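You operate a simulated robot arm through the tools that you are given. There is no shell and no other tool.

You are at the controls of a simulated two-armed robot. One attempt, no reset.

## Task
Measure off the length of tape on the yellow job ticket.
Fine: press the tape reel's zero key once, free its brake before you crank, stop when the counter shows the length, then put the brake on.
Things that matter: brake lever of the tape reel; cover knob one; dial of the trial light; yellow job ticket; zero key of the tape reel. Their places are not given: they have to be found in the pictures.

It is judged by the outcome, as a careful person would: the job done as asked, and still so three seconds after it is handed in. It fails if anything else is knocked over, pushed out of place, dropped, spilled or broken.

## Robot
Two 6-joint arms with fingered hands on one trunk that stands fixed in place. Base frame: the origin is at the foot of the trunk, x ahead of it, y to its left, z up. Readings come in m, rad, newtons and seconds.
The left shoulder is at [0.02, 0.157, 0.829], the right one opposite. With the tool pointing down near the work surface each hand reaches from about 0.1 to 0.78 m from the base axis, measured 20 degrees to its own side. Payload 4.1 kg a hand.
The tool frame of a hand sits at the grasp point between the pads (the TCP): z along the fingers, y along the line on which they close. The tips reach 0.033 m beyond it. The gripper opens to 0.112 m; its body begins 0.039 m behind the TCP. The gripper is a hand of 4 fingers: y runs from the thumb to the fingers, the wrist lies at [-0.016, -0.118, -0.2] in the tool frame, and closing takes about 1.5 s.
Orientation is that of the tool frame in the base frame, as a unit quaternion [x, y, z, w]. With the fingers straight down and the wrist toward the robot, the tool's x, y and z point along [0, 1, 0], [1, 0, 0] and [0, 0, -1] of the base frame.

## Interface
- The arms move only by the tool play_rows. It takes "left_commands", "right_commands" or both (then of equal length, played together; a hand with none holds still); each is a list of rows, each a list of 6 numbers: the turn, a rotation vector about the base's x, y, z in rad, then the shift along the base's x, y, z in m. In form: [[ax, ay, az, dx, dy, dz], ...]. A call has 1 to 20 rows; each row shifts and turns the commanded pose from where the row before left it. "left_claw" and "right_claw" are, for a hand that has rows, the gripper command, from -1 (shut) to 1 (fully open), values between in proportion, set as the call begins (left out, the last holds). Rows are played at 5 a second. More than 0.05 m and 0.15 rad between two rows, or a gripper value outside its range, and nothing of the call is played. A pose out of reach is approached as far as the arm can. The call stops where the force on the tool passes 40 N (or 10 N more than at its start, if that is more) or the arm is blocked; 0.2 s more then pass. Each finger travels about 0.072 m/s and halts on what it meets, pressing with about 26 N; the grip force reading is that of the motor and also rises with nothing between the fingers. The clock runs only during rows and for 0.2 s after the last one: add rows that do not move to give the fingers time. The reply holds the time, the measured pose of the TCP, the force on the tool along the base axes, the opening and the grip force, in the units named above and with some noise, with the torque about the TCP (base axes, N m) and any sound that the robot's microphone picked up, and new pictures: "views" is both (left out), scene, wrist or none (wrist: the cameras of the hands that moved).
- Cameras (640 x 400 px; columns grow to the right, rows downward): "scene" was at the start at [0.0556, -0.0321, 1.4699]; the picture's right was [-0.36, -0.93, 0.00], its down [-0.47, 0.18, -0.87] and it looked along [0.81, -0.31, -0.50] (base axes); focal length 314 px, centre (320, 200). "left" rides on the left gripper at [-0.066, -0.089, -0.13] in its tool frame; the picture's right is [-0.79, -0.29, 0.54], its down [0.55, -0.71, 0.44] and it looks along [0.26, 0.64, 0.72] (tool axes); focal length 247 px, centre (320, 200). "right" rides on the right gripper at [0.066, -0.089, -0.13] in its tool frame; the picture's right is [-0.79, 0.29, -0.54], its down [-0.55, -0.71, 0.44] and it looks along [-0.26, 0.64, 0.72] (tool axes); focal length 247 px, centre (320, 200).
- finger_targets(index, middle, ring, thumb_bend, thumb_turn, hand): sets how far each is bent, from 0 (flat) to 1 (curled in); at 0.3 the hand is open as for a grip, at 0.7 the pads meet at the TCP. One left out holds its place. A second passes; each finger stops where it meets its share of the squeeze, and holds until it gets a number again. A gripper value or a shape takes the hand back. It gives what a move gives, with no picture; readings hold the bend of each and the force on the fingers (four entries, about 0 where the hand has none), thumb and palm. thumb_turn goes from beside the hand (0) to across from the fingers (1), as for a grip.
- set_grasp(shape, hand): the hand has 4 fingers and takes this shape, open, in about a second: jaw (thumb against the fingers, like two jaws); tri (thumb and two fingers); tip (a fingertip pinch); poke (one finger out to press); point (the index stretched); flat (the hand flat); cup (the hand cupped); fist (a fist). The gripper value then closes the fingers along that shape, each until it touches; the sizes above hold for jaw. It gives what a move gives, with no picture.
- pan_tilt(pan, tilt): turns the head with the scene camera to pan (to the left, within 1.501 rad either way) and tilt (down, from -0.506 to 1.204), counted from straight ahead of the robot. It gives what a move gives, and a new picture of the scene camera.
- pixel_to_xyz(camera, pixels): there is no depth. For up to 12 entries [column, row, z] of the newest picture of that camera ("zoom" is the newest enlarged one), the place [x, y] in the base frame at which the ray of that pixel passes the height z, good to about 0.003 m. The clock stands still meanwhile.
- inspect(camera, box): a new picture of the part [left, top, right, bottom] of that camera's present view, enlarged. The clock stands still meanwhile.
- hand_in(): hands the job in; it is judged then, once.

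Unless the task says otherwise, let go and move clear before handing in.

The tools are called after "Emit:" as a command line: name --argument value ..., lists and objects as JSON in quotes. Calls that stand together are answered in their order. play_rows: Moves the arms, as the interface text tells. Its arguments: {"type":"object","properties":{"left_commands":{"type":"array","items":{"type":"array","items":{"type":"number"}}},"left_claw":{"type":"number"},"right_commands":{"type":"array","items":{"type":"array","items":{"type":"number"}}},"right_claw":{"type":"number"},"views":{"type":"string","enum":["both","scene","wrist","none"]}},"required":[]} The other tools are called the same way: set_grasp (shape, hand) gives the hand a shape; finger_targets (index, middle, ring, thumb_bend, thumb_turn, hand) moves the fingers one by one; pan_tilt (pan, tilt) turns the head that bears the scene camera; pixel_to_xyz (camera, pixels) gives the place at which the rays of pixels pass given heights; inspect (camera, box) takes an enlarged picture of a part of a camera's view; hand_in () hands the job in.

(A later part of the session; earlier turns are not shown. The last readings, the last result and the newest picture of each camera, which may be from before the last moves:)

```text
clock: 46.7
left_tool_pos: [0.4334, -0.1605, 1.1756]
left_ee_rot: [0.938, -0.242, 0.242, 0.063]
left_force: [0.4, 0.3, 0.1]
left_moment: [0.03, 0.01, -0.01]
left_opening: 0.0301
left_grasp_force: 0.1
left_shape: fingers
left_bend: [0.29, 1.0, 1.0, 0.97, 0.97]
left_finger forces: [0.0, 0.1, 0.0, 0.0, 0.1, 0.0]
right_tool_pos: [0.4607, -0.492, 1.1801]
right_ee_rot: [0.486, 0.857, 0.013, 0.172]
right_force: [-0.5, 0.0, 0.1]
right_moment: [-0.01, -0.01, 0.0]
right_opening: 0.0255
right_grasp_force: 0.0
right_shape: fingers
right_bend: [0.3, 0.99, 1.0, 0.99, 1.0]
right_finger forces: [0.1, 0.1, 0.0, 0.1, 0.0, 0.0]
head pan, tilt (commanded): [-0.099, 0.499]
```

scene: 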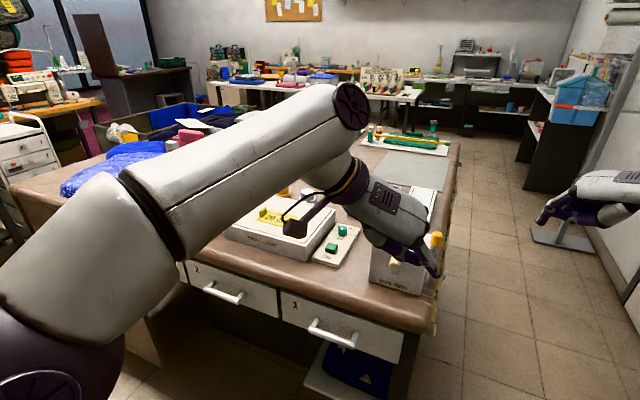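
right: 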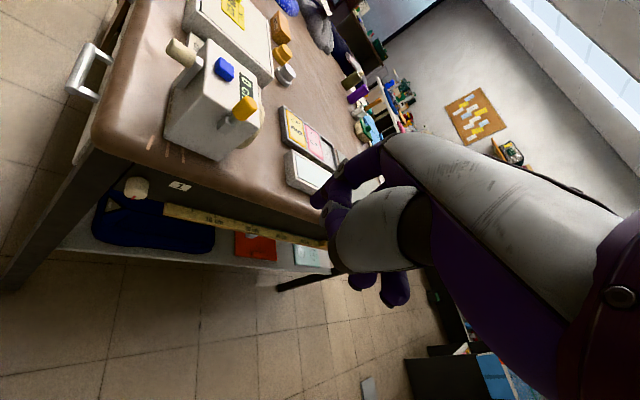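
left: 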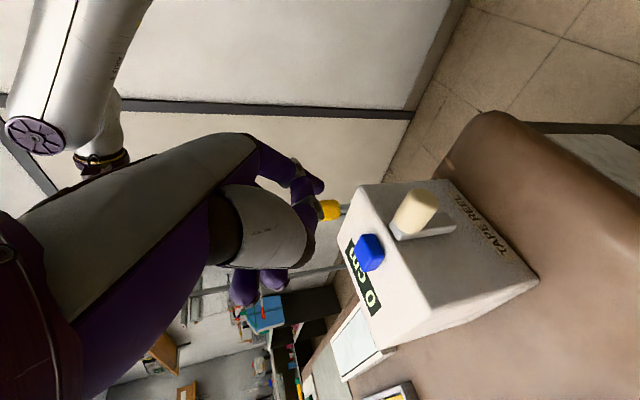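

The right arm is free again (elbow folded, TCP 0.461,-0.492,1.180). I'll move the left hand aside to the left, and turn the right hand to fingers-down so its index can go behind the lever's grip.

Emit:
play_rows --left_commands '[[0, 0, 0, -0.008, 0.045, 0.005], [0, 0, 0, -0.008, 0.045, 0.005], [0, 0, 0, -0.008, 0.045, 0.005], [0, 0, 0, -0.008, 0.045, 0.005], [0, 0, 0, 0, 0.02, 0], [0, 0, 0, 0, 0, 0], [0, 0, 0, 0, 0, 0]]' --right_commands '[[0.0396, 0.0324, -0.1256, 0, 0, 0], [0.0396, 0.0324, -0.1256, 0, 0, 0], [0.0396, 0.0324, -0.1256, 0, 0, 0], [0.0396, 0.0324, -0.1256, 0, 0, 0], [0.0396, 0.0324, -0.1256, 0, 0, 0], [0.0396, 0.0324, -0.1256, 0, 0, 0], [0.0396, 0.0324, -0.1256, 0, 0, 0]]' --views "both"

```text
clock: 48.3
left_tool_pos: [0.4024, 0.0422, 1.1968]
left_ee_rot: [0.938, -0.241, 0.242, 0.064]
left_force: [-0.4, -0.5, -0.2]
left_moment: [0.04, -0.03, 0.0]
left_opening: 0.03
left_grasp_force: 0.1
left_shape: fingers
left_bend: [0.29, 1.0, 1.0, 0.97, 0.97]
left_finger forces: [0.1, 0.1, 0.1, 0.0, 0.1, 0.1]
right_tool_pos: [0.4607, -0.4913, 1.1805]
right_ee_rot: [0.82, 0.572, -0.001, 0.002]
right_force: [-0.6, -0.4, 0.1]
right_moment: [-0.03, -0.03, -0.02]
right_opening: 0.0257
right_grasp_force: 0.1
right_shape: fingers
right_bend: [0.3, 0.99, 1.0, 0.99, 1.0]
right_finger forces: [0.0, 0.1, 0.0, 0.1, 0.1, 0.0]
head pan, tilt (commanded): [-0.099, 0.499]
```

scene: 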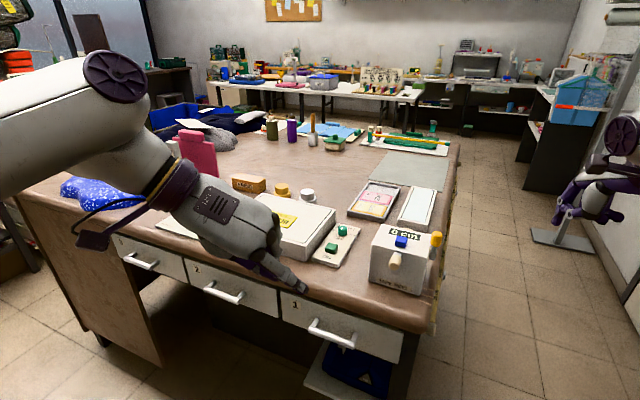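
right: 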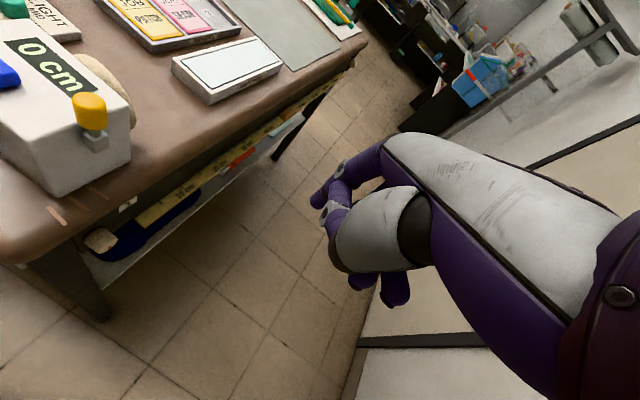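
left: 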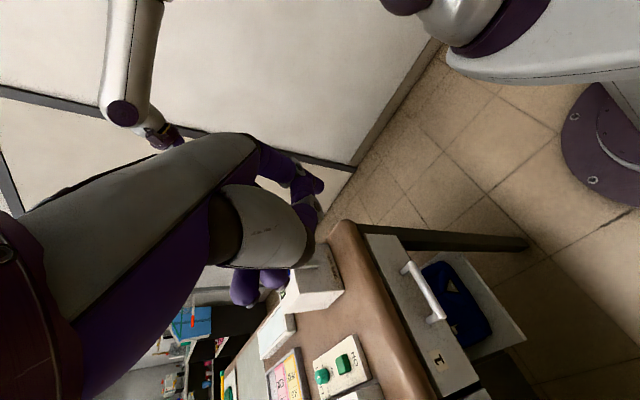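

Both hands are in good poses and the scene view of the reel is clear. I'll move the right index tip to hover behind the yellow grip, above its top.

Emit:
play_rows --right_commands '[[0, 0, 0, 0.0168, 0.0348, 0], [0, 0, 0, 0.0168, 0.0348, 0], [0, 0, 0, 0.0168, 0.0348, 0], [0, 0, 0, 0.0168, 0.0348, 0], [0, 0, 0, 0.0168, 0.0348, 0]]' --views "both"

Emit:
inspect --camera "scene" --box '[370, 170, 490, 290]'

Emit:
inspect --camera "right" --box '[220, 140, 400, 320]'

```text
clock: 49.5
left_tool_pos: [0.4001, 0.0413, 1.1952]
left_ee_rot: [0.937, -0.242, 0.242, 0.063]
left_force: [0.0, -0.4, -0.2]
left_moment: [0.05, -0.01, -0.01]
left_opening: 0.03
left_grasp_force: 0.0
left_shape: fingers
left_bend: [0.29, 1.0, 1.0, 0.97, 0.97]
left_finger forces: [0.1, 0.0, 0.0, 0.1, 0.1, 0.0]
right_tool_pos: [0.5425, -0.3135, 1.1806]
right_ee_rot: [0.82, 0.573, 0.001, 0.0]
right_force: [-0.6, -0.2, 0.0]
right_moment: [0.04, -0.03, 0.03]
right_opening: 0.0256
right_grasp_force: 0.0
right_shape: fingers
right_bend: [0.3, 0.99, 1.0, 0.99, 1.0]
right_finger forces: [0.1, 0.1, 0.0, 0.0, 0.0, 0.0]
head pan, tilt (commanded): [-0.099, 0.499]
```

scene: 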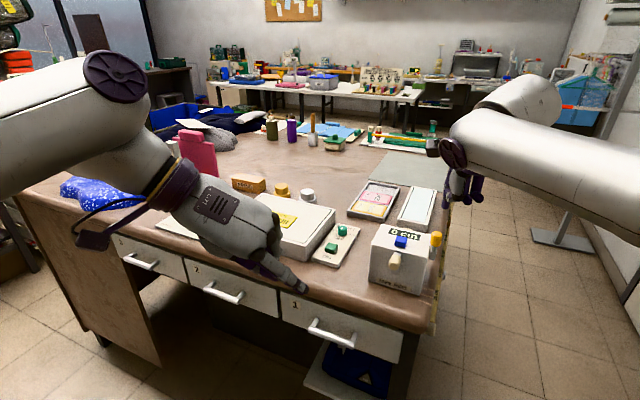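
right: 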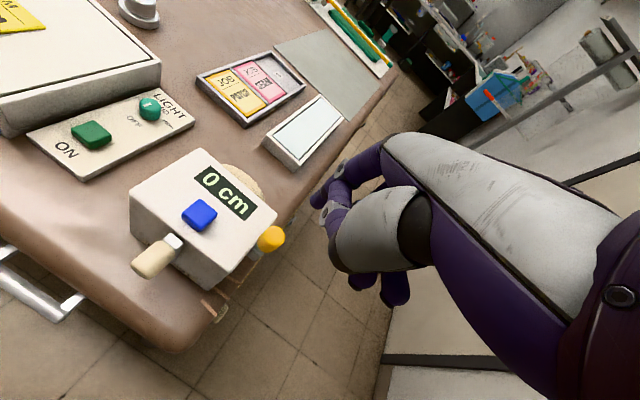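

```text
3.33 times, centred on (430, 230) of scene
```

zoom: 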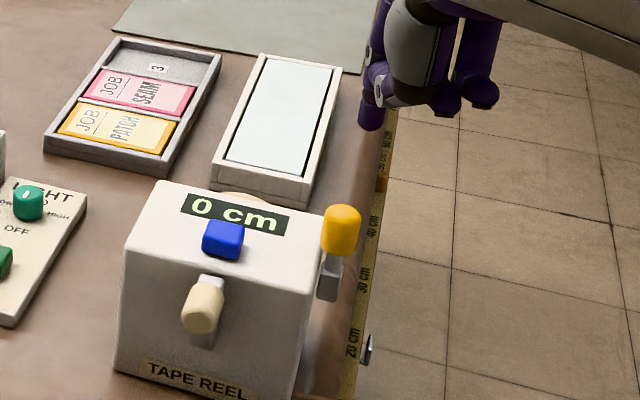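

```text
2.22 times, centred on (310, 230) of right
```

zoom: 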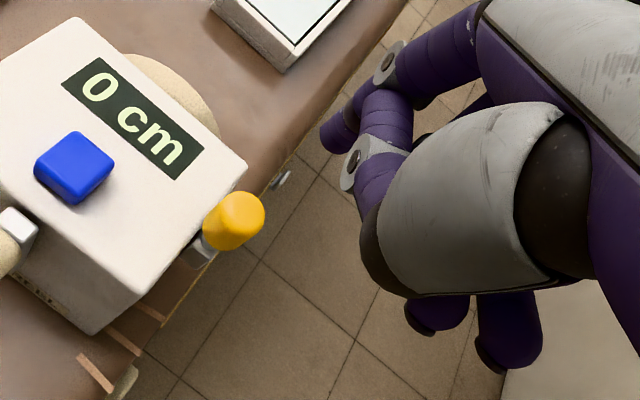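

The right arm reached the hover with no warnings, tip at scene (445,205) and wrist view (316,204). I'll triangulate the tip relative to the grip.

Emit:
pixel_to_xyz --camera "scene" --pixels '[[445, 204, 1.16], [445, 204, 1.14], [445, 204, 1.12], [432.3, 234.5, 1.08], [432.3, 234.5, 1.09]]'

Emit:
pixel_to_xyz --camera "right" --pixels '[[316, 203, 1.16], [316, 203, 1.14], [316, 203, 1.12], [273, 238, 1.08], [273, 238, 1.09]]'

```text
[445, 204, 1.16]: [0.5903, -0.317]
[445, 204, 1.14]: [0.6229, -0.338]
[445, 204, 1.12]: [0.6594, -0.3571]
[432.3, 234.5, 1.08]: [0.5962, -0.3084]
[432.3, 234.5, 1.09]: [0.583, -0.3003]
```

```text
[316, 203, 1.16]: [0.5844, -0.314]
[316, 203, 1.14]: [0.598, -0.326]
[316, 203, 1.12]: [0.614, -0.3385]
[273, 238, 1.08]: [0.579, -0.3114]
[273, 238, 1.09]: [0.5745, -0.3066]
```

The right index tip is actually about (0.582,-0.312,1.163), right above the grip, because that finger is bent more. I'll straighten it to the same 0.3 bend as the left and re-measure.

Emit:
finger_targets --hand "right" --index 0.3

Emit:
inspect --camera "scene" --box '[400, 160, 480, 260]'

Emit:
inspect --camera "right" --box '[240, 150, 360, 270]'

```text
clock: 50.5
left_tool_pos: [0.4018, 0.0412, 1.1962]
left_ee_rot: [0.937, -0.242, 0.242, 0.063]
left_force: [0.0, 0.1, -0.2]
left_moment: [-0.01, 0.0, -0.01]
left_opening: 0.0302
left_grasp_force: 0.1
left_shape: fingers
left_bend: [0.29, 1.0, 1.0, 0.97, 0.97]
left_finger forces: [0.0, 0.0, 0.0, 0.0, 0.0, 0.0]
right_tool_pos: [0.5424, -0.3125, 1.1804]
right_ee_rot: [0.82, 0.573, -0.001, 0.0]
right_force: [-0.4, 0.1, -0.1]
right_moment: [0.03, 0.02, 0.01]
right_opening: 0.031
right_grasp_force: 0.1
right_shape: fingers
right_bend: [0.29, 0.99, 1.0, 0.99, 1.0]
right_finger forces: [0.0, 0.0, 0.1, 0.1, 0.0, 0.0]
head pan, tilt (commanded): [-0.099, 0.499]
```

```text
4.00 times, centred on (440, 210) of scene
```

zoom: 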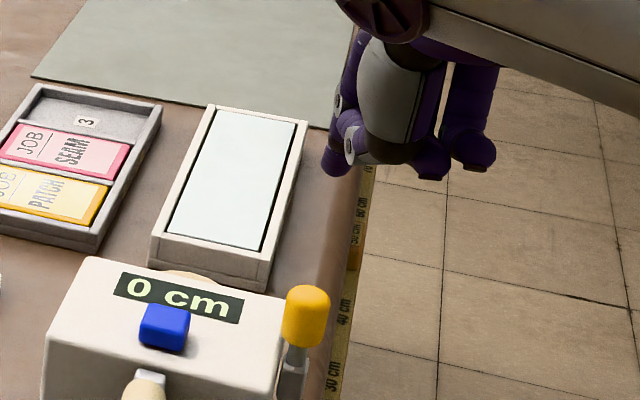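

```text
3.33 times, centred on (300, 210) of right
```

zoom: 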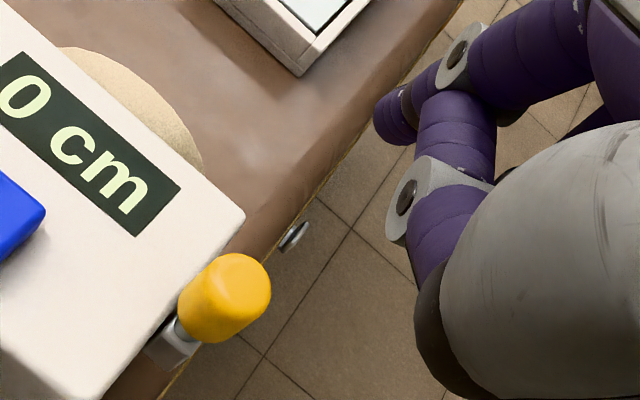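

Now the index tip is at scene (443.8,201) and wrist (321,187.5). I'll triangulate again.

Emit:
pixel_to_xyz --camera "scene" --pixels '[[443.75, 200.5, 1.17], [443.75, 200.5, 1.15], [443.75, 200.5, 1.13]]'

Emit:
pixel_to_xyz --camera "right" --pixels '[[321, 187.5, 1.17], [321, 187.5, 1.15], [321, 187.5, 1.13]]'

```text
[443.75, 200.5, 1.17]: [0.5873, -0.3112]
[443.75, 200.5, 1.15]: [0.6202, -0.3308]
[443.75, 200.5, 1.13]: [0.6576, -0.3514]
```

```text
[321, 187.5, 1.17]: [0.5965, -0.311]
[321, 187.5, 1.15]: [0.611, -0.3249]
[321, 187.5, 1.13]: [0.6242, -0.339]
```

The right index tip is at about (0.603,-0.319,1.161), 2.4 cm behind the grip's centre. I'll shift it another 1.2 cm back, lower it to grip height, and look.

Emit:
play_rows --right_commands '[[0, 0, 0, 0.0085, -0.0093, 0], [0, 0, 0, 0, 0, -0.025], [0, 0, 0, 0, 0, -0.025], [0, 0, 0, 0, 0, -0.022]]' --views "none"

Emit:
inspect --camera "scene" --box '[380, 180, 480, 280]'

Emit:
inspect --camera "right" --box '[220, 130, 360, 270]'

```text
clock: 51.5
left_tool_pos: [0.4008, 0.0407, 1.1953]
left_ee_rot: [0.938, -0.242, 0.241, 0.064]
left_force: [0.6, 0.2, 0.3]
left_moment: [0.0, -0.05, -0.01]
left_opening: 0.0299
left_grasp_force: 0.1
left_shape: fingers
left_bend: [0.29, 1.0, 1.0, 0.97, 0.97]
left_finger forces: [0.0, 0.0, 0.0, 0.0, 0.0, 0.0]
right_tool_pos: [0.5526, -0.3247, 1.1104]
right_ee_rot: [0.82, 0.573, 0.0, 0.001]
right_force: [0.0, 0.3, 0.2]
right_moment: [-0.03, 0.03, -0.02]
right_opening: 0.0311
right_grasp_force: 0.1
right_shape: fingers
right_bend: [0.29, 0.99, 1.0, 0.99, 1.0]
right_finger forces: [0.1, 0.0, 0.0, 0.0, 0.0, 0.1]
head pan, tilt (commanded): [-0.099, 0.499]
```

```text
4.00 times, centred on (430, 230) of scene
```

zoom: 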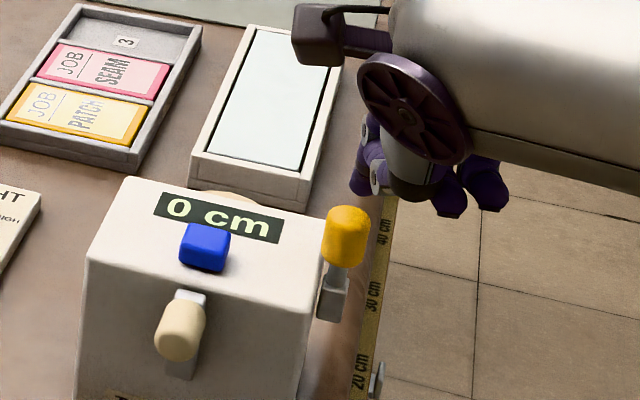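

```text
2.86 times, centred on (290, 200) of right
```

zoom: 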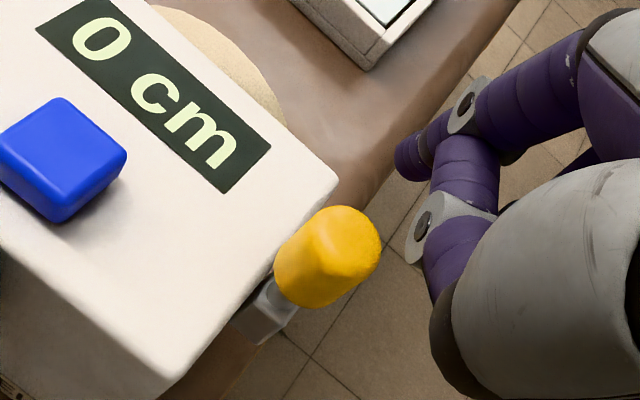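

The tip is directly behind the grip with about 1.5 cm gap. I'll lower slightly and pull toward the robot (along the reel's front direction) in small steps.

Emit:
play_rows --right_commands '[[0, 0, 0, 0, 0, -0.008], [0, 0, 0, -0.0087, 0.0049, 0], [0, 0, 0, -0.0061, 0.0034, 0], [0, 0, 0, -0.0044, 0.0024, 0], [0, 0, 0, -0.0044, 0.0024, 0]]' --views "none"

Emit:
inspect --camera "scene" --box '[380, 180, 480, 280]'

Emit:
inspect --camera "right" --box '[220, 130, 360, 270]'

```text
clock: 52.7
left_tool_pos: [0.4011, 0.0399, 1.1967]
left_ee_rot: [0.937, -0.243, 0.242, 0.063]
left_force: [-0.6, 0.2, 0.1]
left_moment: [0.01, 0.03, -0.01]
left_opening: 0.0299
left_grasp_force: 0.1
left_shape: fingers
left_bend: [0.29, 1.0, 1.0, 0.97, 0.97]
left_finger forces: [0.0, 0.0, 0.1, 0.0, 0.0, 0.0]
right_tool_pos: [0.5286, -0.3116, 1.1011]
right_ee_rot: [0.82, 0.573, 0.0, 0.001]
right_force: [1.8, -0.1, -0.3]
right_moment: [0.01, -0.02, 0.0]
right_opening: 0.0312
right_grasp_force: 0.0
right_shape: fingers
right_bend: [0.29, 0.99, 1.0, 0.99, 1.0]
right_finger forces: [0.0, 0.0, 0.0, 0.0, 0.0, 0.0]
head pan, tilt (commanded): [-0.099, 0.499]
```

```text
4.00 times, centred on (430, 230) of scene
```

zoom: 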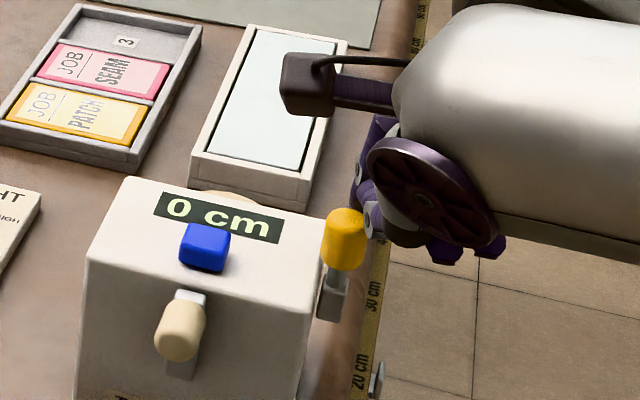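

```text
2.86 times, centred on (290, 200) of right
```

zoom: 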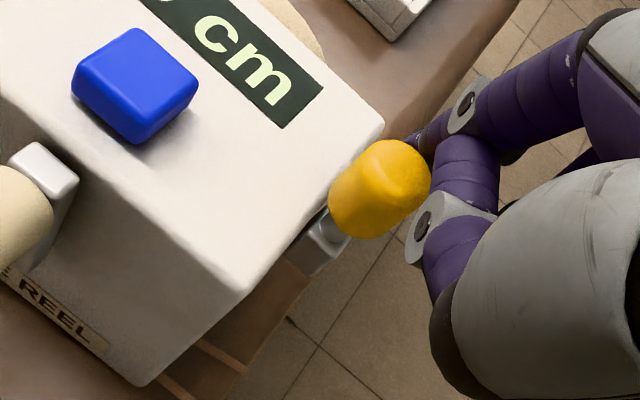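

No contact yet, and the fingertip is now just behind the grip at wrist-zoom (420,140). I'll keep pulling in 5 mm steps and watch the finger force.

Emit:
play_rows --right_commands '[[0, 0, 0, -0.0044, 0.0024, 0], [0, 0, 0, -0.0044, 0.0024, 0]]' --views "none"

Emit:
inspect --camera "right" --box '[220, 130, 360, 270]'

Emit:
inspect --camera "scene" --box '[400, 210, 450, 260]'

```text
clock: 53.3
left_tool_pos: [0.4013, 0.0411, 1.1967]
left_ee_rot: [0.938, -0.242, 0.241, 0.063]
left_force: [0.8, -0.3, -0.6]
left_moment: [0.0, -0.02, 0.0]
left_opening: 0.0299
left_grasp_force: 0.0
left_shape: fingers
left_bend: [0.29, 1.0, 1.0, 0.97, 0.97]
left_finger forces: [0.0, 0.0, 0.0, 0.1, 0.0, 0.1]
right_tool_pos: [0.5204, -0.3084, 1.1014]
right_ee_rot: [0.82, 0.573, 0.0, 0.0]
right_force: [0.5, -0.3, 0.2]
right_moment: [-0.01, 0.0, -0.01]
right_opening: 0.0309
right_grasp_force: 0.1
right_shape: fingers
right_bend: [0.29, 0.99, 1.0, 0.99, 1.0]
right_finger forces: [0.1, 0.0, 0.0, 0.1, 0.0, 0.0]
head pan, tilt (commanded): [-0.099, 0.499]
```

```text
2.86 times, centred on (290, 200) of right
```

zoom: 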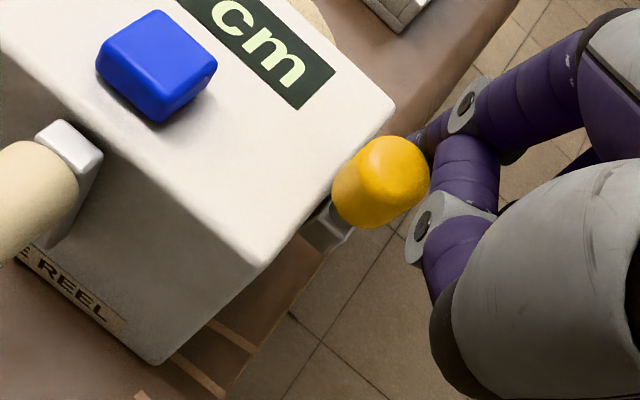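

```text
8.00 times, centred on (425, 235) of scene
```

zoom: 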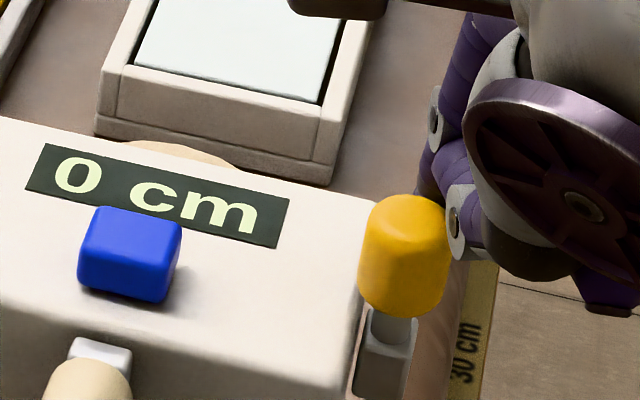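

The grip is now leaning toward the robot (its offset from the block shrank in both views) with almost no resistance. I'll continue pulling the lever over.

Emit:
play_rows --right_commands '[[0, 0, 0, -0.0052, 0.0029, 0], [0, 0, 0, -0.0052, 0.0029, -0.001], [0, 0, 0, -0.0052, 0.0029, -0.001]]' --views "none"

Emit:
inspect --camera "right" --box '[220, 130, 360, 270]'

Emit:
inspect --camera "scene" --box '[400, 210, 450, 260]'

```text
clock: 54.1
left_tool_pos: [0.4021, 0.0413, 1.1963]
left_ee_rot: [0.937, -0.243, 0.242, 0.064]
left_force: [0.3, 1.0, 1.2]
left_moment: [-0.03, 0.0, -0.02]
left_opening: 0.0299
left_grasp_force: 0.2
left_shape: fingers
left_bend: [0.29, 1.0, 1.0, 0.97, 0.97]
left_finger forces: [0.1, 0.0, 0.0, 0.0, 0.1, 0.0]
right_tool_pos: [0.5046, -0.2985, 1.0981]
right_ee_rot: [0.819, 0.574, -0.001, 0.0]
right_force: [0.5, -0.5, -0.3]
right_moment: [-0.04, -0.02, -0.02]
right_opening: 0.0311
right_grasp_force: 0.3
right_shape: fingers
right_bend: [0.29, 0.99, 1.0, 0.99, 1.0]
right_finger forces: [0.5, 0.0, 0.1, 0.1, 0.1, 0.0]
head pan, tilt (commanded): [-0.099, 0.499]
```

```text
2.86 times, centred on (290, 200) of right
```

zoom: 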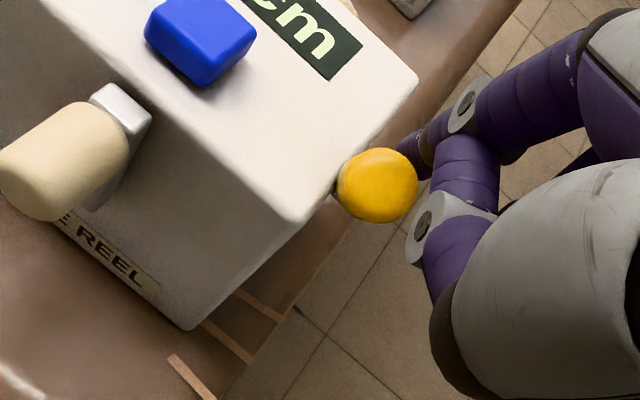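

```text
8.00 times, centred on (425, 235) of scene
```

zoom: 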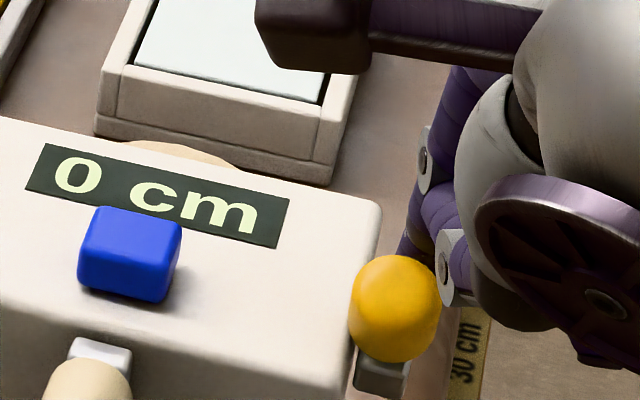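

The lever now leans clearly toward the robot (grip seen end-on at scene zoom (395,310)), force only 0.5 N. I'll continue until it reaches its stop.

Emit:
play_rows --right_commands '[[0, 0, 0, -0.0052, 0.0029, -0.002], [0, 0, 0, -0.0052, 0.0029, -0.003], [0, 0, 0, -0.0044, 0.0024, -0.003]]' --views "none"

Emit:
inspect --camera "right" --box '[220, 130, 360, 270]'

Emit:
inspect --camera "scene" --box '[400, 210, 450, 260]'

```text
clock: 54.9
left_tool_pos: [0.4017, 0.0408, 1.1958]
left_ee_rot: [0.938, -0.242, 0.241, 0.064]
left_force: [0.2, 0.4, -0.2]
left_moment: [0.0, 0.02, 0.04]
left_opening: 0.0301
left_grasp_force: 0.1
left_shape: fingers
left_bend: [0.29, 1.0, 1.0, 0.97, 0.97]
left_finger forces: [0.0, 0.0, 0.0, 0.1, 0.0, 0.0]
right_tool_pos: [0.4908, -0.2905, 1.091]
right_ee_rot: [0.819, 0.574, -0.001, 0.001]
right_force: [1.6, -1.6, 1.2]
right_moment: [-0.05, -0.15, -0.07]
right_opening: 0.0317
right_grasp_force: 1.6
right_shape: fingers
right_bend: [0.28, 0.99, 1.0, 0.99, 1.0]
right_finger forces: [2.9, 0.0, 0.0, 0.1, 0.0, 0.0]
head pan, tilt (commanded): [-0.099, 0.499]
```

```text
2.86 times, centred on (290, 200) of right
```

zoom: 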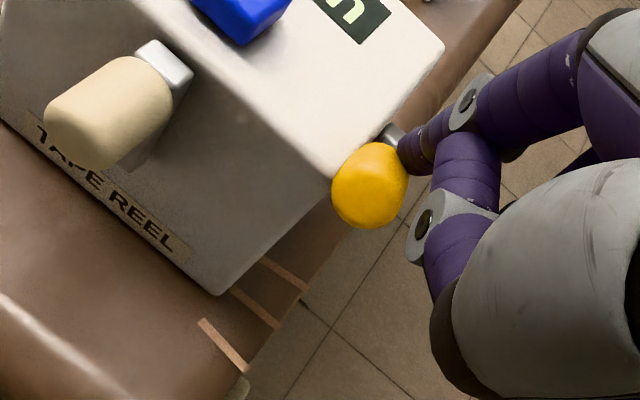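

```text
8.00 times, centred on (425, 235) of scene
```

zoom: 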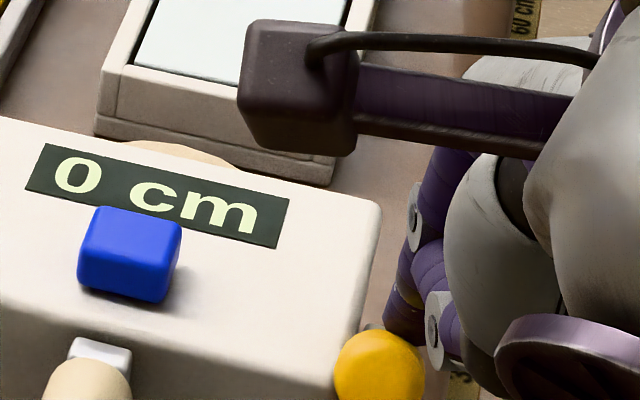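

The lever is well over toward the robot and the finger force rose to 2.9 N, so it may be near its stop. I'll push a few more millimetres to confirm.

Emit:
play_rows --right_commands '[[0, 0, 0, -0.0035, 0.002, -0.003], [0, 0, 0, -0.0035, 0.002, -0.003]]' --views "none"

Emit:
inspect --camera "right" --box '[220, 130, 360, 270]'

Emit:
inspect --camera "scene" --box '[390, 210, 450, 270]'

```text
clock: 55.5
left_tool_pos: [0.4014, 0.0411, 1.1955]
left_ee_rot: [0.937, -0.243, 0.242, 0.063]
left_force: [0.1, 0.6, 1.0]
left_moment: [-0.04, 0.0, 0.01]
left_opening: 0.03
left_grasp_force: 0.0
left_shape: fingers
left_bend: [0.29, 1.0, 1.0, 0.97, 0.97]
left_finger forces: [0.1, 0.0, 0.0, 0.1, 0.1, 0.1]
right_tool_pos: [0.4843, -0.2878, 1.087]
right_ee_rot: [0.82, 0.572, 0.001, 0.002]
right_force: [3.6, -10.0, 13.7]
right_moment: [-0.42, -1.08, -0.69]
right_opening: 0.0344
right_grasp_force: 7.8
right_shape: fingers
right_bend: [0.24, 0.99, 1.0, 0.99, 1.0]
right_finger forces: [16.4, 0.0, 0.0, 0.0, 0.0, 0.0]
head pan, tilt (commanded): [-0.099, 0.499]
```

```text
2.86 times, centred on (290, 200) of right
```

zoom: 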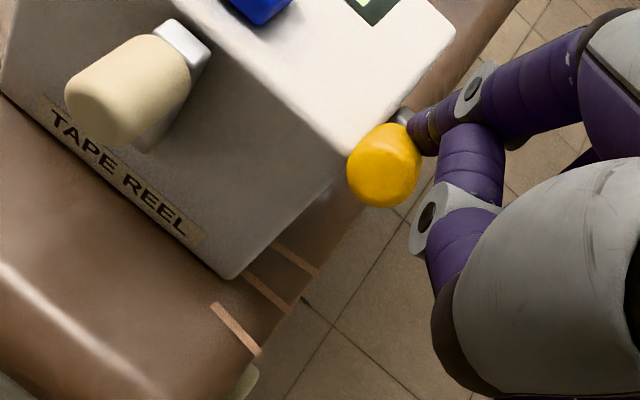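

```text
6.67 times, centred on (420, 240) of scene
```

zoom: 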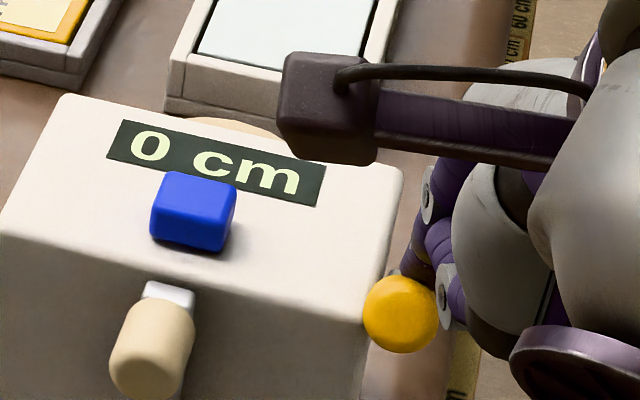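

The force jumped to 16 N, so the lever is at its stop (the reel itself hasn't moved: key still at scene (401,242)). I'll back the finger off up and away and look at the lever.

Emit:
play_rows --right_commands '[[0, 0, 0, 0.003, -0.002, 0.008], [0, 0, 0, 0.008, -0.005, 0.02], [0, 0, 0, 0, -0.01, 0.035], [0, 0, 0, -0.01, -0.03, 0.03]]' --views "both"

Emit:
inspect --camera "scene" --box '[380, 200, 470, 290]'

Emit:
inspect --camera "right" --box '[180, 130, 360, 290]'

```text
clock: 56.5
left_tool_pos: [0.4019, 0.0415, 1.1958]
left_ee_rot: [0.938, -0.242, 0.241, 0.063]
left_force: [0.1, -0.3, 1.1]
left_moment: [0.03, 0.05, -0.03]
left_opening: 0.0299
left_grasp_force: 0.1
left_shape: fingers
left_bend: [0.29, 1.0, 1.0, 0.97, 0.97]
left_finger forces: [0.0, 0.0, 0.0, 0.0, 0.1, 0.0]
right_tool_pos: [0.4832, -0.3352, 1.1766]
right_ee_rot: [0.819, 0.574, -0.001, 0.001]
right_force: [-0.6, 1.1, -0.3]
right_moment: [0.0, 0.03, -0.01]
right_opening: 0.0319
right_grasp_force: 0.1
right_shape: fingers
right_bend: [0.28, 0.99, 1.0, 0.99, 1.0]
right_finger forces: [0.0, 0.1, 0.1, 0.0, 0.0, 0.0]
head pan, tilt (commanded): [-0.099, 0.499]
```

scene: 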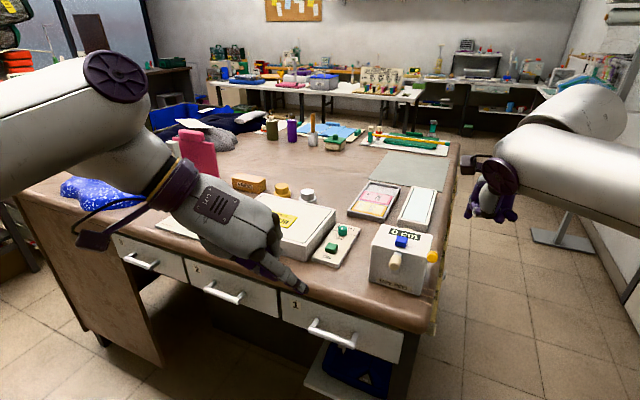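
right: 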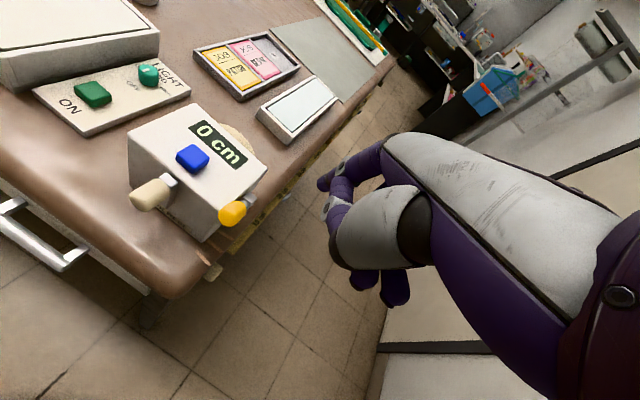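

```text
4.44 times, centred on (425, 245) of scene
```

zoom: 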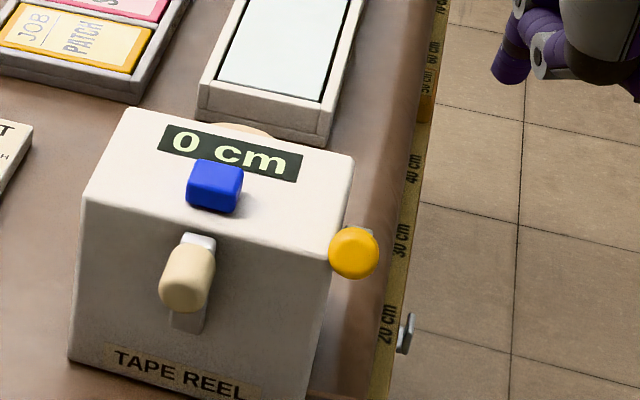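

```text
2.50 times, centred on (270, 210) of right
```

zoom: 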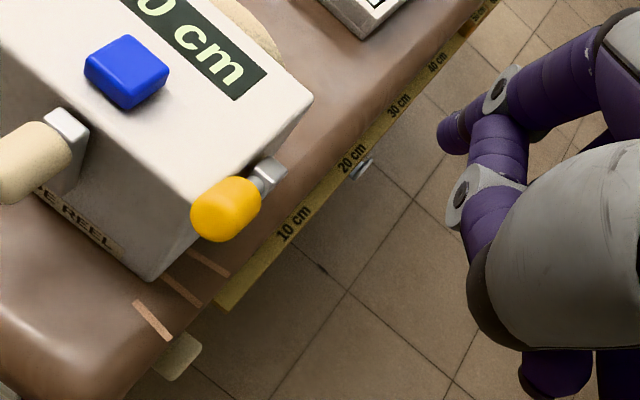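

The lever now leans toward the robot and stays there; the counter still reads "0 cm" and the right-hand camera keeps it in view. I'll leave the right hand as a monitor and bring the left hand, tilted to about 20° from horizontal, in front of the crank.

Emit:
play_rows --left_commands '[[-0.0714, -0.128, 0, 0.016, -0.019, -0.016], [-0.0714, -0.128, 0, 0.016, -0.019, -0.016], [-0.0714, -0.128, 0, 0.016, -0.019, -0.016], [-0.0714, -0.128, 0, 0.016, -0.019, -0.016], [-0.0714, -0.128, 0, 0.016, -0.019, -0.016]]' --views "both"

```text
clock: 57.7
left_tool_pos: [0.4868, -0.0552, 1.138]
left_ee_rot: [0.792, -0.205, 0.557, 0.144]
left_force: [-1.2, 0.5, -0.6]
left_moment: [-0.04, -0.03, -0.02]
left_opening: 0.0303
left_grasp_force: 0.2
left_shape: fingers
left_bend: [0.29, 1.0, 1.0, 0.97, 0.97]
left_finger forces: [0.1, 0.0, 0.0, 0.1, 0.0, 0.0]
left hand out of reach, approached as far as the arm can: row 5
right_tool_pos: [0.4838, -0.3351, 1.1781]
right_ee_rot: [0.82, 0.573, 0.0, 0.0]
right_force: [0.0, 0.2, 0.0]
right_moment: [-0.04, 0.02, -0.02]
right_opening: 0.0315
right_grasp_force: 0.0
right_shape: fingers
right_bend: [0.28, 0.99, 1.0, 0.99, 1.0]
right_finger forces: [0.1, 0.0, 0.0, 0.0, 0.1, 0.0]
head pan, tilt (commanded): [-0.099, 0.499]
```

scene: 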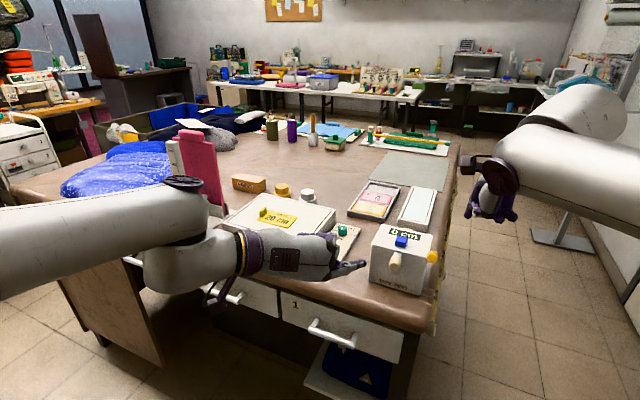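
left: 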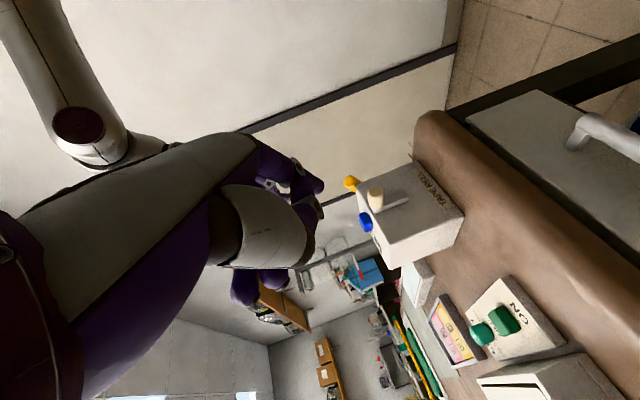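

The last row hit a limit, leaving the hand at (0.487,-0.055,1.138) with the right tilt. I'll test whether I can still move down from here.

Emit:
play_rows --left_commands '[[0, 0, 0, 0.01, -0.015, -0.015]]' --views "none"

Emit:
play_rows --left_commands '[[0, 0, 0, 0.0, 0.02, 0.0]]' --views "none"

```text
clock: 58.1
left_tool_pos: [0.5012, -0.0727, 1.1355]
left_ee_rot: [0.79, -0.206, 0.559, 0.145]
left_force: [-0.1, 0.0, 1.1]
left_moment: [-0.01, -0.01, -0.02]
left_opening: 0.0301
left_grasp_force: 0.1
left_shape: fingers
left_bend: [0.29, 1.0, 1.0, 0.97, 0.97]
left_finger forces: [0.0, 0.0, 0.0, 0.0, 0.1, 0.1]
left hand out of reach, approached as far as the arm can: row 1
right_tool_pos: [0.4826, -0.3352, 1.1769]
right_ee_rot: [0.819, 0.574, -0.001, 0.001]
right_force: [-0.1, -0.7, -0.3]
right_moment: [0.01, -0.03, -0.01]
right_opening: 0.0317
right_grasp_force: 0.1
right_shape: fingers
right_bend: [0.28, 0.99, 1.0, 0.99, 1.0]
right_finger forces: [0.1, 0.1, 0.0, 0.1, 0.0, 0.1]
head pan, tilt (commanded): [-0.099, 0.499]
```

```text
clock: 58.5
left_tool_pos: [0.5009, -0.0532, 1.1388]
left_ee_rot: [0.791, -0.205, 0.557, 0.146]
left_force: [0.0, -0.5, -0.5]
left_moment: [0.01, 0.01, -0.01]
left_opening: 0.0305
left_grasp_force: 0.2
left_shape: fingers
left_bend: [0.29, 1.0, 1.0, 0.97, 0.97]
left_finger forces: [0.0, 0.0, 0.0, 0.1, 0.0, 0.1]
right_tool_pos: [0.4836, -0.3344, 1.1774]
right_ee_rot: [0.819, 0.574, 0.0, 0.001]
right_force: [-0.3, 0.8, 0.1]
right_moment: [0.01, 0.0, 0.0]
right_opening: 0.0315
right_grasp_force: 0.0
right_shape: fingers
right_bend: [0.28, 0.99, 1.0, 0.99, 1.0]
right_finger forces: [0.0, 0.0, 0.0, 0.0, 0.0, 0.1]
head pan, tilt (commanded): [-0.099, 0.499]
```

Downward motion is blocked at this low tilt, but 45° worked before at crank height. I'll pitch the left hand back to about 45° and switch it to the "point" shape so the stretched index clears the curled fingers.

Emit:
play_rows --left_commands '[[0.0706, 0.1266, 0, 0, 0, 0], [0.0706, 0.1266, 0, 0, 0, 0], [0.0706, 0.1266, 0, 0, 0, 0], [0, 0, 0, 0.01, -0.01, -0.02]]' --views "none"

Emit:
set_grasp --shape "point" --hand "left"

Emit:
inspect --camera "left" --box '[200, 80, 480, 360]'

Emit:
inspect --camera "scene" --box '[260, 180, 450, 310]'

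```text
clock: 59.5
left_tool_pos: [0.5107, -0.0626, 1.1148]
left_ee_rot: [0.891, -0.232, 0.377, 0.099]
left_force: [-0.8, 0.1, -0.3]
left_moment: [0.02, -0.01, -0.04]
left_opening: 0.03
left_grasp_force: 0.1
left_shape: fingers
left_bend: [0.29, 1.0, 1.0, 0.97, 0.97]
left_finger forces: [0.0, 0.0, 0.0, 0.0, 0.1, 0.1]
right_tool_pos: [0.4843, -0.3345, 1.1777]
right_ee_rot: [0.819, 0.573, -0.001, 0.001]
right_force: [0.0, 0.8, -0.1]
right_moment: [-0.02, -0.05, -0.01]
right_opening: 0.0315
right_grasp_force: 0.1
right_shape: fingers
right_bend: [0.28, 0.99, 1.0, 0.99, 1.0]
right_finger forces: [0.0, 0.1, 0.0, 0.0, 0.0, 0.0]
head pan, tilt (commanded): [-0.099, 0.499]
```

```text
clock: 60.4
left_tool_pos: [0.5097, -0.062, 1.116]
left_ee_rot: [0.891, -0.23, 0.378, 0.098]
left_force: [-1.1, -0.9, 0.1]
left_moment: [0.01, 0.0, 0.05]
left_opening: 0.0
left_grasp_force: 0.1
left_shape: point
left_bend: [0.19, 1.0, 1.0, 0.99, 0.88]
left_finger forces: [0.0, 0.1, 0.1, 0.0, 0.0, 0.0]
right_tool_pos: [0.4836, -0.3337, 1.1782]
right_ee_rot: [0.819, 0.573, 0.0, 0.0]
right_force: [-0.3, -0.1, -0.2]
right_moment: [0.02, 0.06, 0.04]
right_opening: 0.0316
right_grasp_force: 0.1
right_shape: fingers
right_bend: [0.28, 0.99, 1.0, 0.99, 1.0]
right_finger forces: [0.0, 0.0, 0.0, 0.0, 0.0, 0.0]
head pan, tilt (commanded): [-0.099, 0.499]
```

```text
1.43 times, centred on (340, 220) of left
```

zoom: 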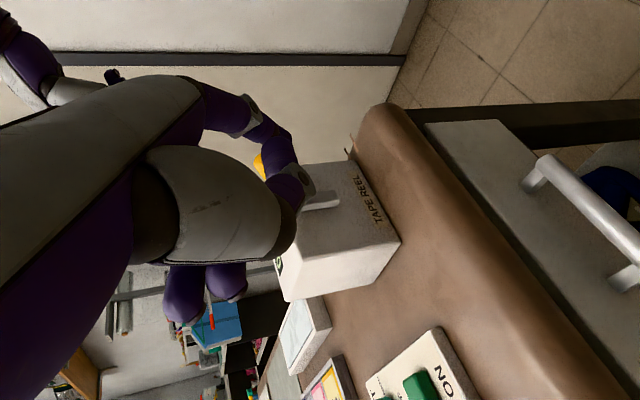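

```text
3.08 times, centred on (355, 245) of scene
```

zoom: 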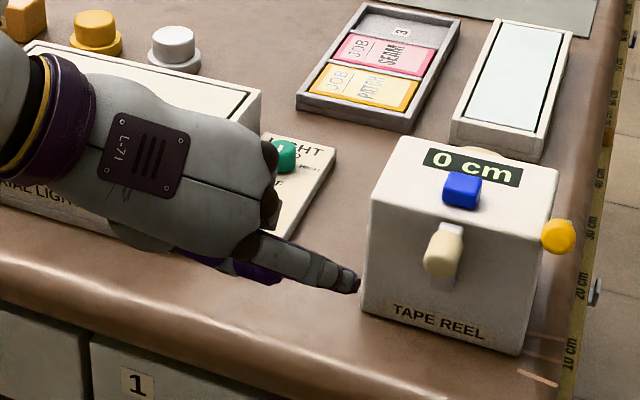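

The stretched index is at about scene (367,273), and the lever, counter and crank are all visible in the scene view. I'll zoom the left view on the finger to pin down its tip.

Emit:
inspect --camera "left" --box '[270, 130, 370, 230]'

Emit:
inspect --camera "scene" --box '[330, 240, 410, 300]'

Emit:
inspect --camera "right" --box '[0, 80, 300, 300]'

```text
4.00 times, centred on (320, 180) of left
```

zoom: 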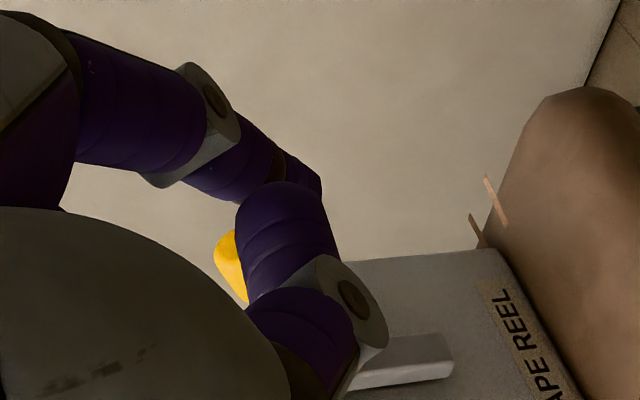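

```text
6.67 times, centred on (370, 270) of scene
```

zoom: 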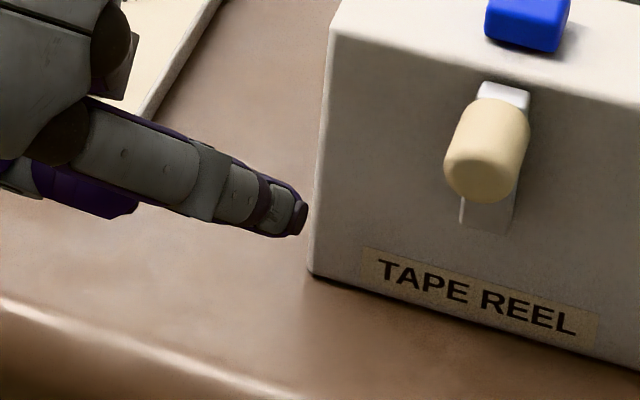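

```text
1.82 times, centred on (150, 190) of right
```

zoom: 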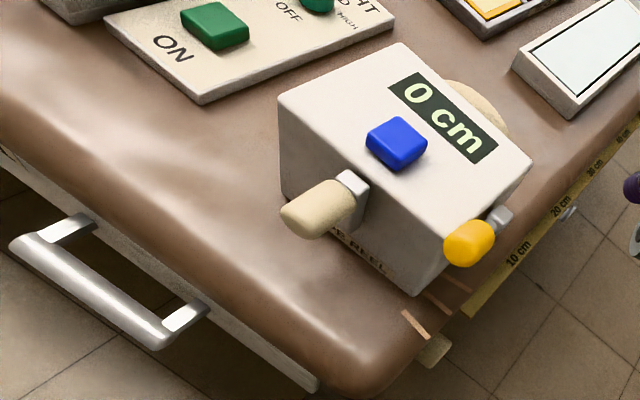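

The index tip is at left-view (318.8,175) and scene (367,273.3). I'll triangulate it, and also refine the crank arm's ends from scene and right views.

Emit:
pixel_to_xyz --camera "left" --pixels '[[318.8, 175, 1.1], [318.8, 175, 1.08], [318.8, 175, 1.06]]'

Emit:
pixel_to_xyz --camera "scene" --pixels '[[367, 273.3, 1.1], [367, 273.3, 1.08], [367, 273.3, 1.06], [394.2, 265.5, 1.05], [394.2, 265.5, 1.03], [395.3, 273.3, 1.01], [395.3, 273.3, 0.99], [398.2, 252.8, 1.07], [398.2, 252.8, 1.05]]'

Emit:
pixel_to_xyz --camera "right" --pixels '[[133.6, 202, 1.05], [133.6, 202, 1.03], [168.5, 180, 1.07], [168.5, 180, 1.05], [172, 204, 1.02], [172, 204, 1.0]]'

Emit:
inspect --camera "right" --box '[110, 150, 210, 250]'

```text
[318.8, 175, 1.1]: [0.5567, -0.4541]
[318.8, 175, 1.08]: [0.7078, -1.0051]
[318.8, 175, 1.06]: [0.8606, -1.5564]
```

```text
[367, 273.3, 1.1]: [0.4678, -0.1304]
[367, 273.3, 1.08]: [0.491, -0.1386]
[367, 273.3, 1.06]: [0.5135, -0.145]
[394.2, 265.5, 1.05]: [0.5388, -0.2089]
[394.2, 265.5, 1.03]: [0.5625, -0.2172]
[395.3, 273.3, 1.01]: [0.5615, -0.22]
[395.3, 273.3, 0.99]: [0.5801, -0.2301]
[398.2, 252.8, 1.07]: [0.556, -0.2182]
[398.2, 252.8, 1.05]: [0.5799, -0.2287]
```

```text
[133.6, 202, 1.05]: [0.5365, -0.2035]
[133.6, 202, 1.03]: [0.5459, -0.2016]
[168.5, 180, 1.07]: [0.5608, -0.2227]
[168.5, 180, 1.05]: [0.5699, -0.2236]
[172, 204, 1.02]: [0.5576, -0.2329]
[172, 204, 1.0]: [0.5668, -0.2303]
```

```text
4.00 times, centred on (160, 200) of right
```

zoom: 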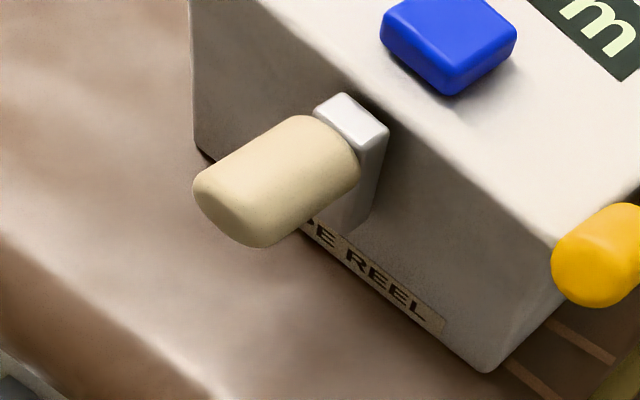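

The stretched index actually points about 40° to the right of the hand's axis, so its direction now is right-forward-down. I'll yaw the left hand about 40° to the left so the finger points straight into the reel's face, keeping it clear in front.

Emit:
play_rows --left_commands '[[0, 0, 0.14, 0, 0, 0], [0, 0, 0.14, 0, 0, 0], [0, 0, 0.14, 0, 0, 0], [0, 0, 0.14, 0, 0, 0], [0, 0, 0.14, 0, 0, 0]]' --views "both"

Emit:
inspect --camera "scene" --box '[330, 210, 450, 300]'

Emit:
inspect --camera "left" --box '[240, 100, 440, 280]'

```text
clock: 61.6
left_tool_pos: [0.5243, -0.0481, 1.1195]
left_ee_rot: [0.92, 0.041, 0.389, -0.029]
left_force: [1.1, 0.1, 0.4]
left_moment: [0.01, -0.01, 0.0]
left_opening: 0.0
left_grasp_force: 0.1
left_shape: point
left_bend: [0.19, 1.0, 1.0, 0.99, 0.88]
left_finger forces: [0.0, 0.0, 0.0, 0.1, 0.0, 0.0]
left hand out of reach, approached as far as the arm can: row 4, 5
right_tool_pos: [0.4836, -0.3353, 1.1768]
right_ee_rot: [0.82, 0.573, -0.001, 0.0]
right_force: [0.2, 0.1, 0.1]
right_moment: [-0.02, -0.03, -0.01]
right_opening: 0.0315
right_grasp_force: 0.0
right_shape: fingers
right_bend: [0.28, 0.99, 1.0, 0.99, 1.0]
right_finger forces: [0.0, 0.0, 0.0, 0.1, 0.1, 0.1]
head pan, tilt (commanded): [-0.099, 0.499]
```

scene: 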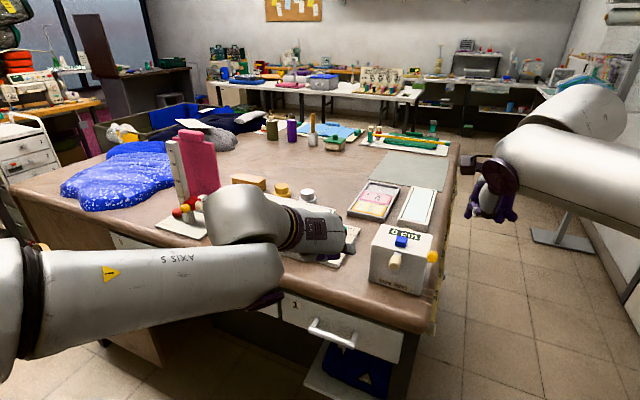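
left: 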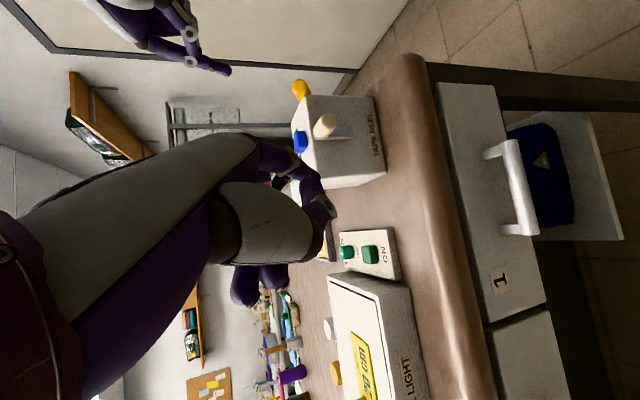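

```text
4.44 times, centred on (390, 255) of scene
```

zoom: 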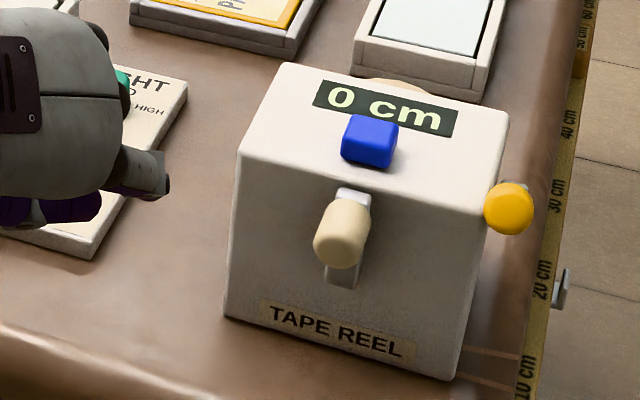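

```text
2.22 times, centred on (340, 190) of left
```

zoom: 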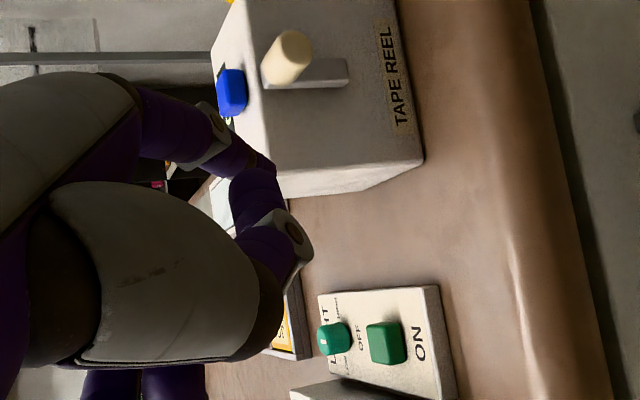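

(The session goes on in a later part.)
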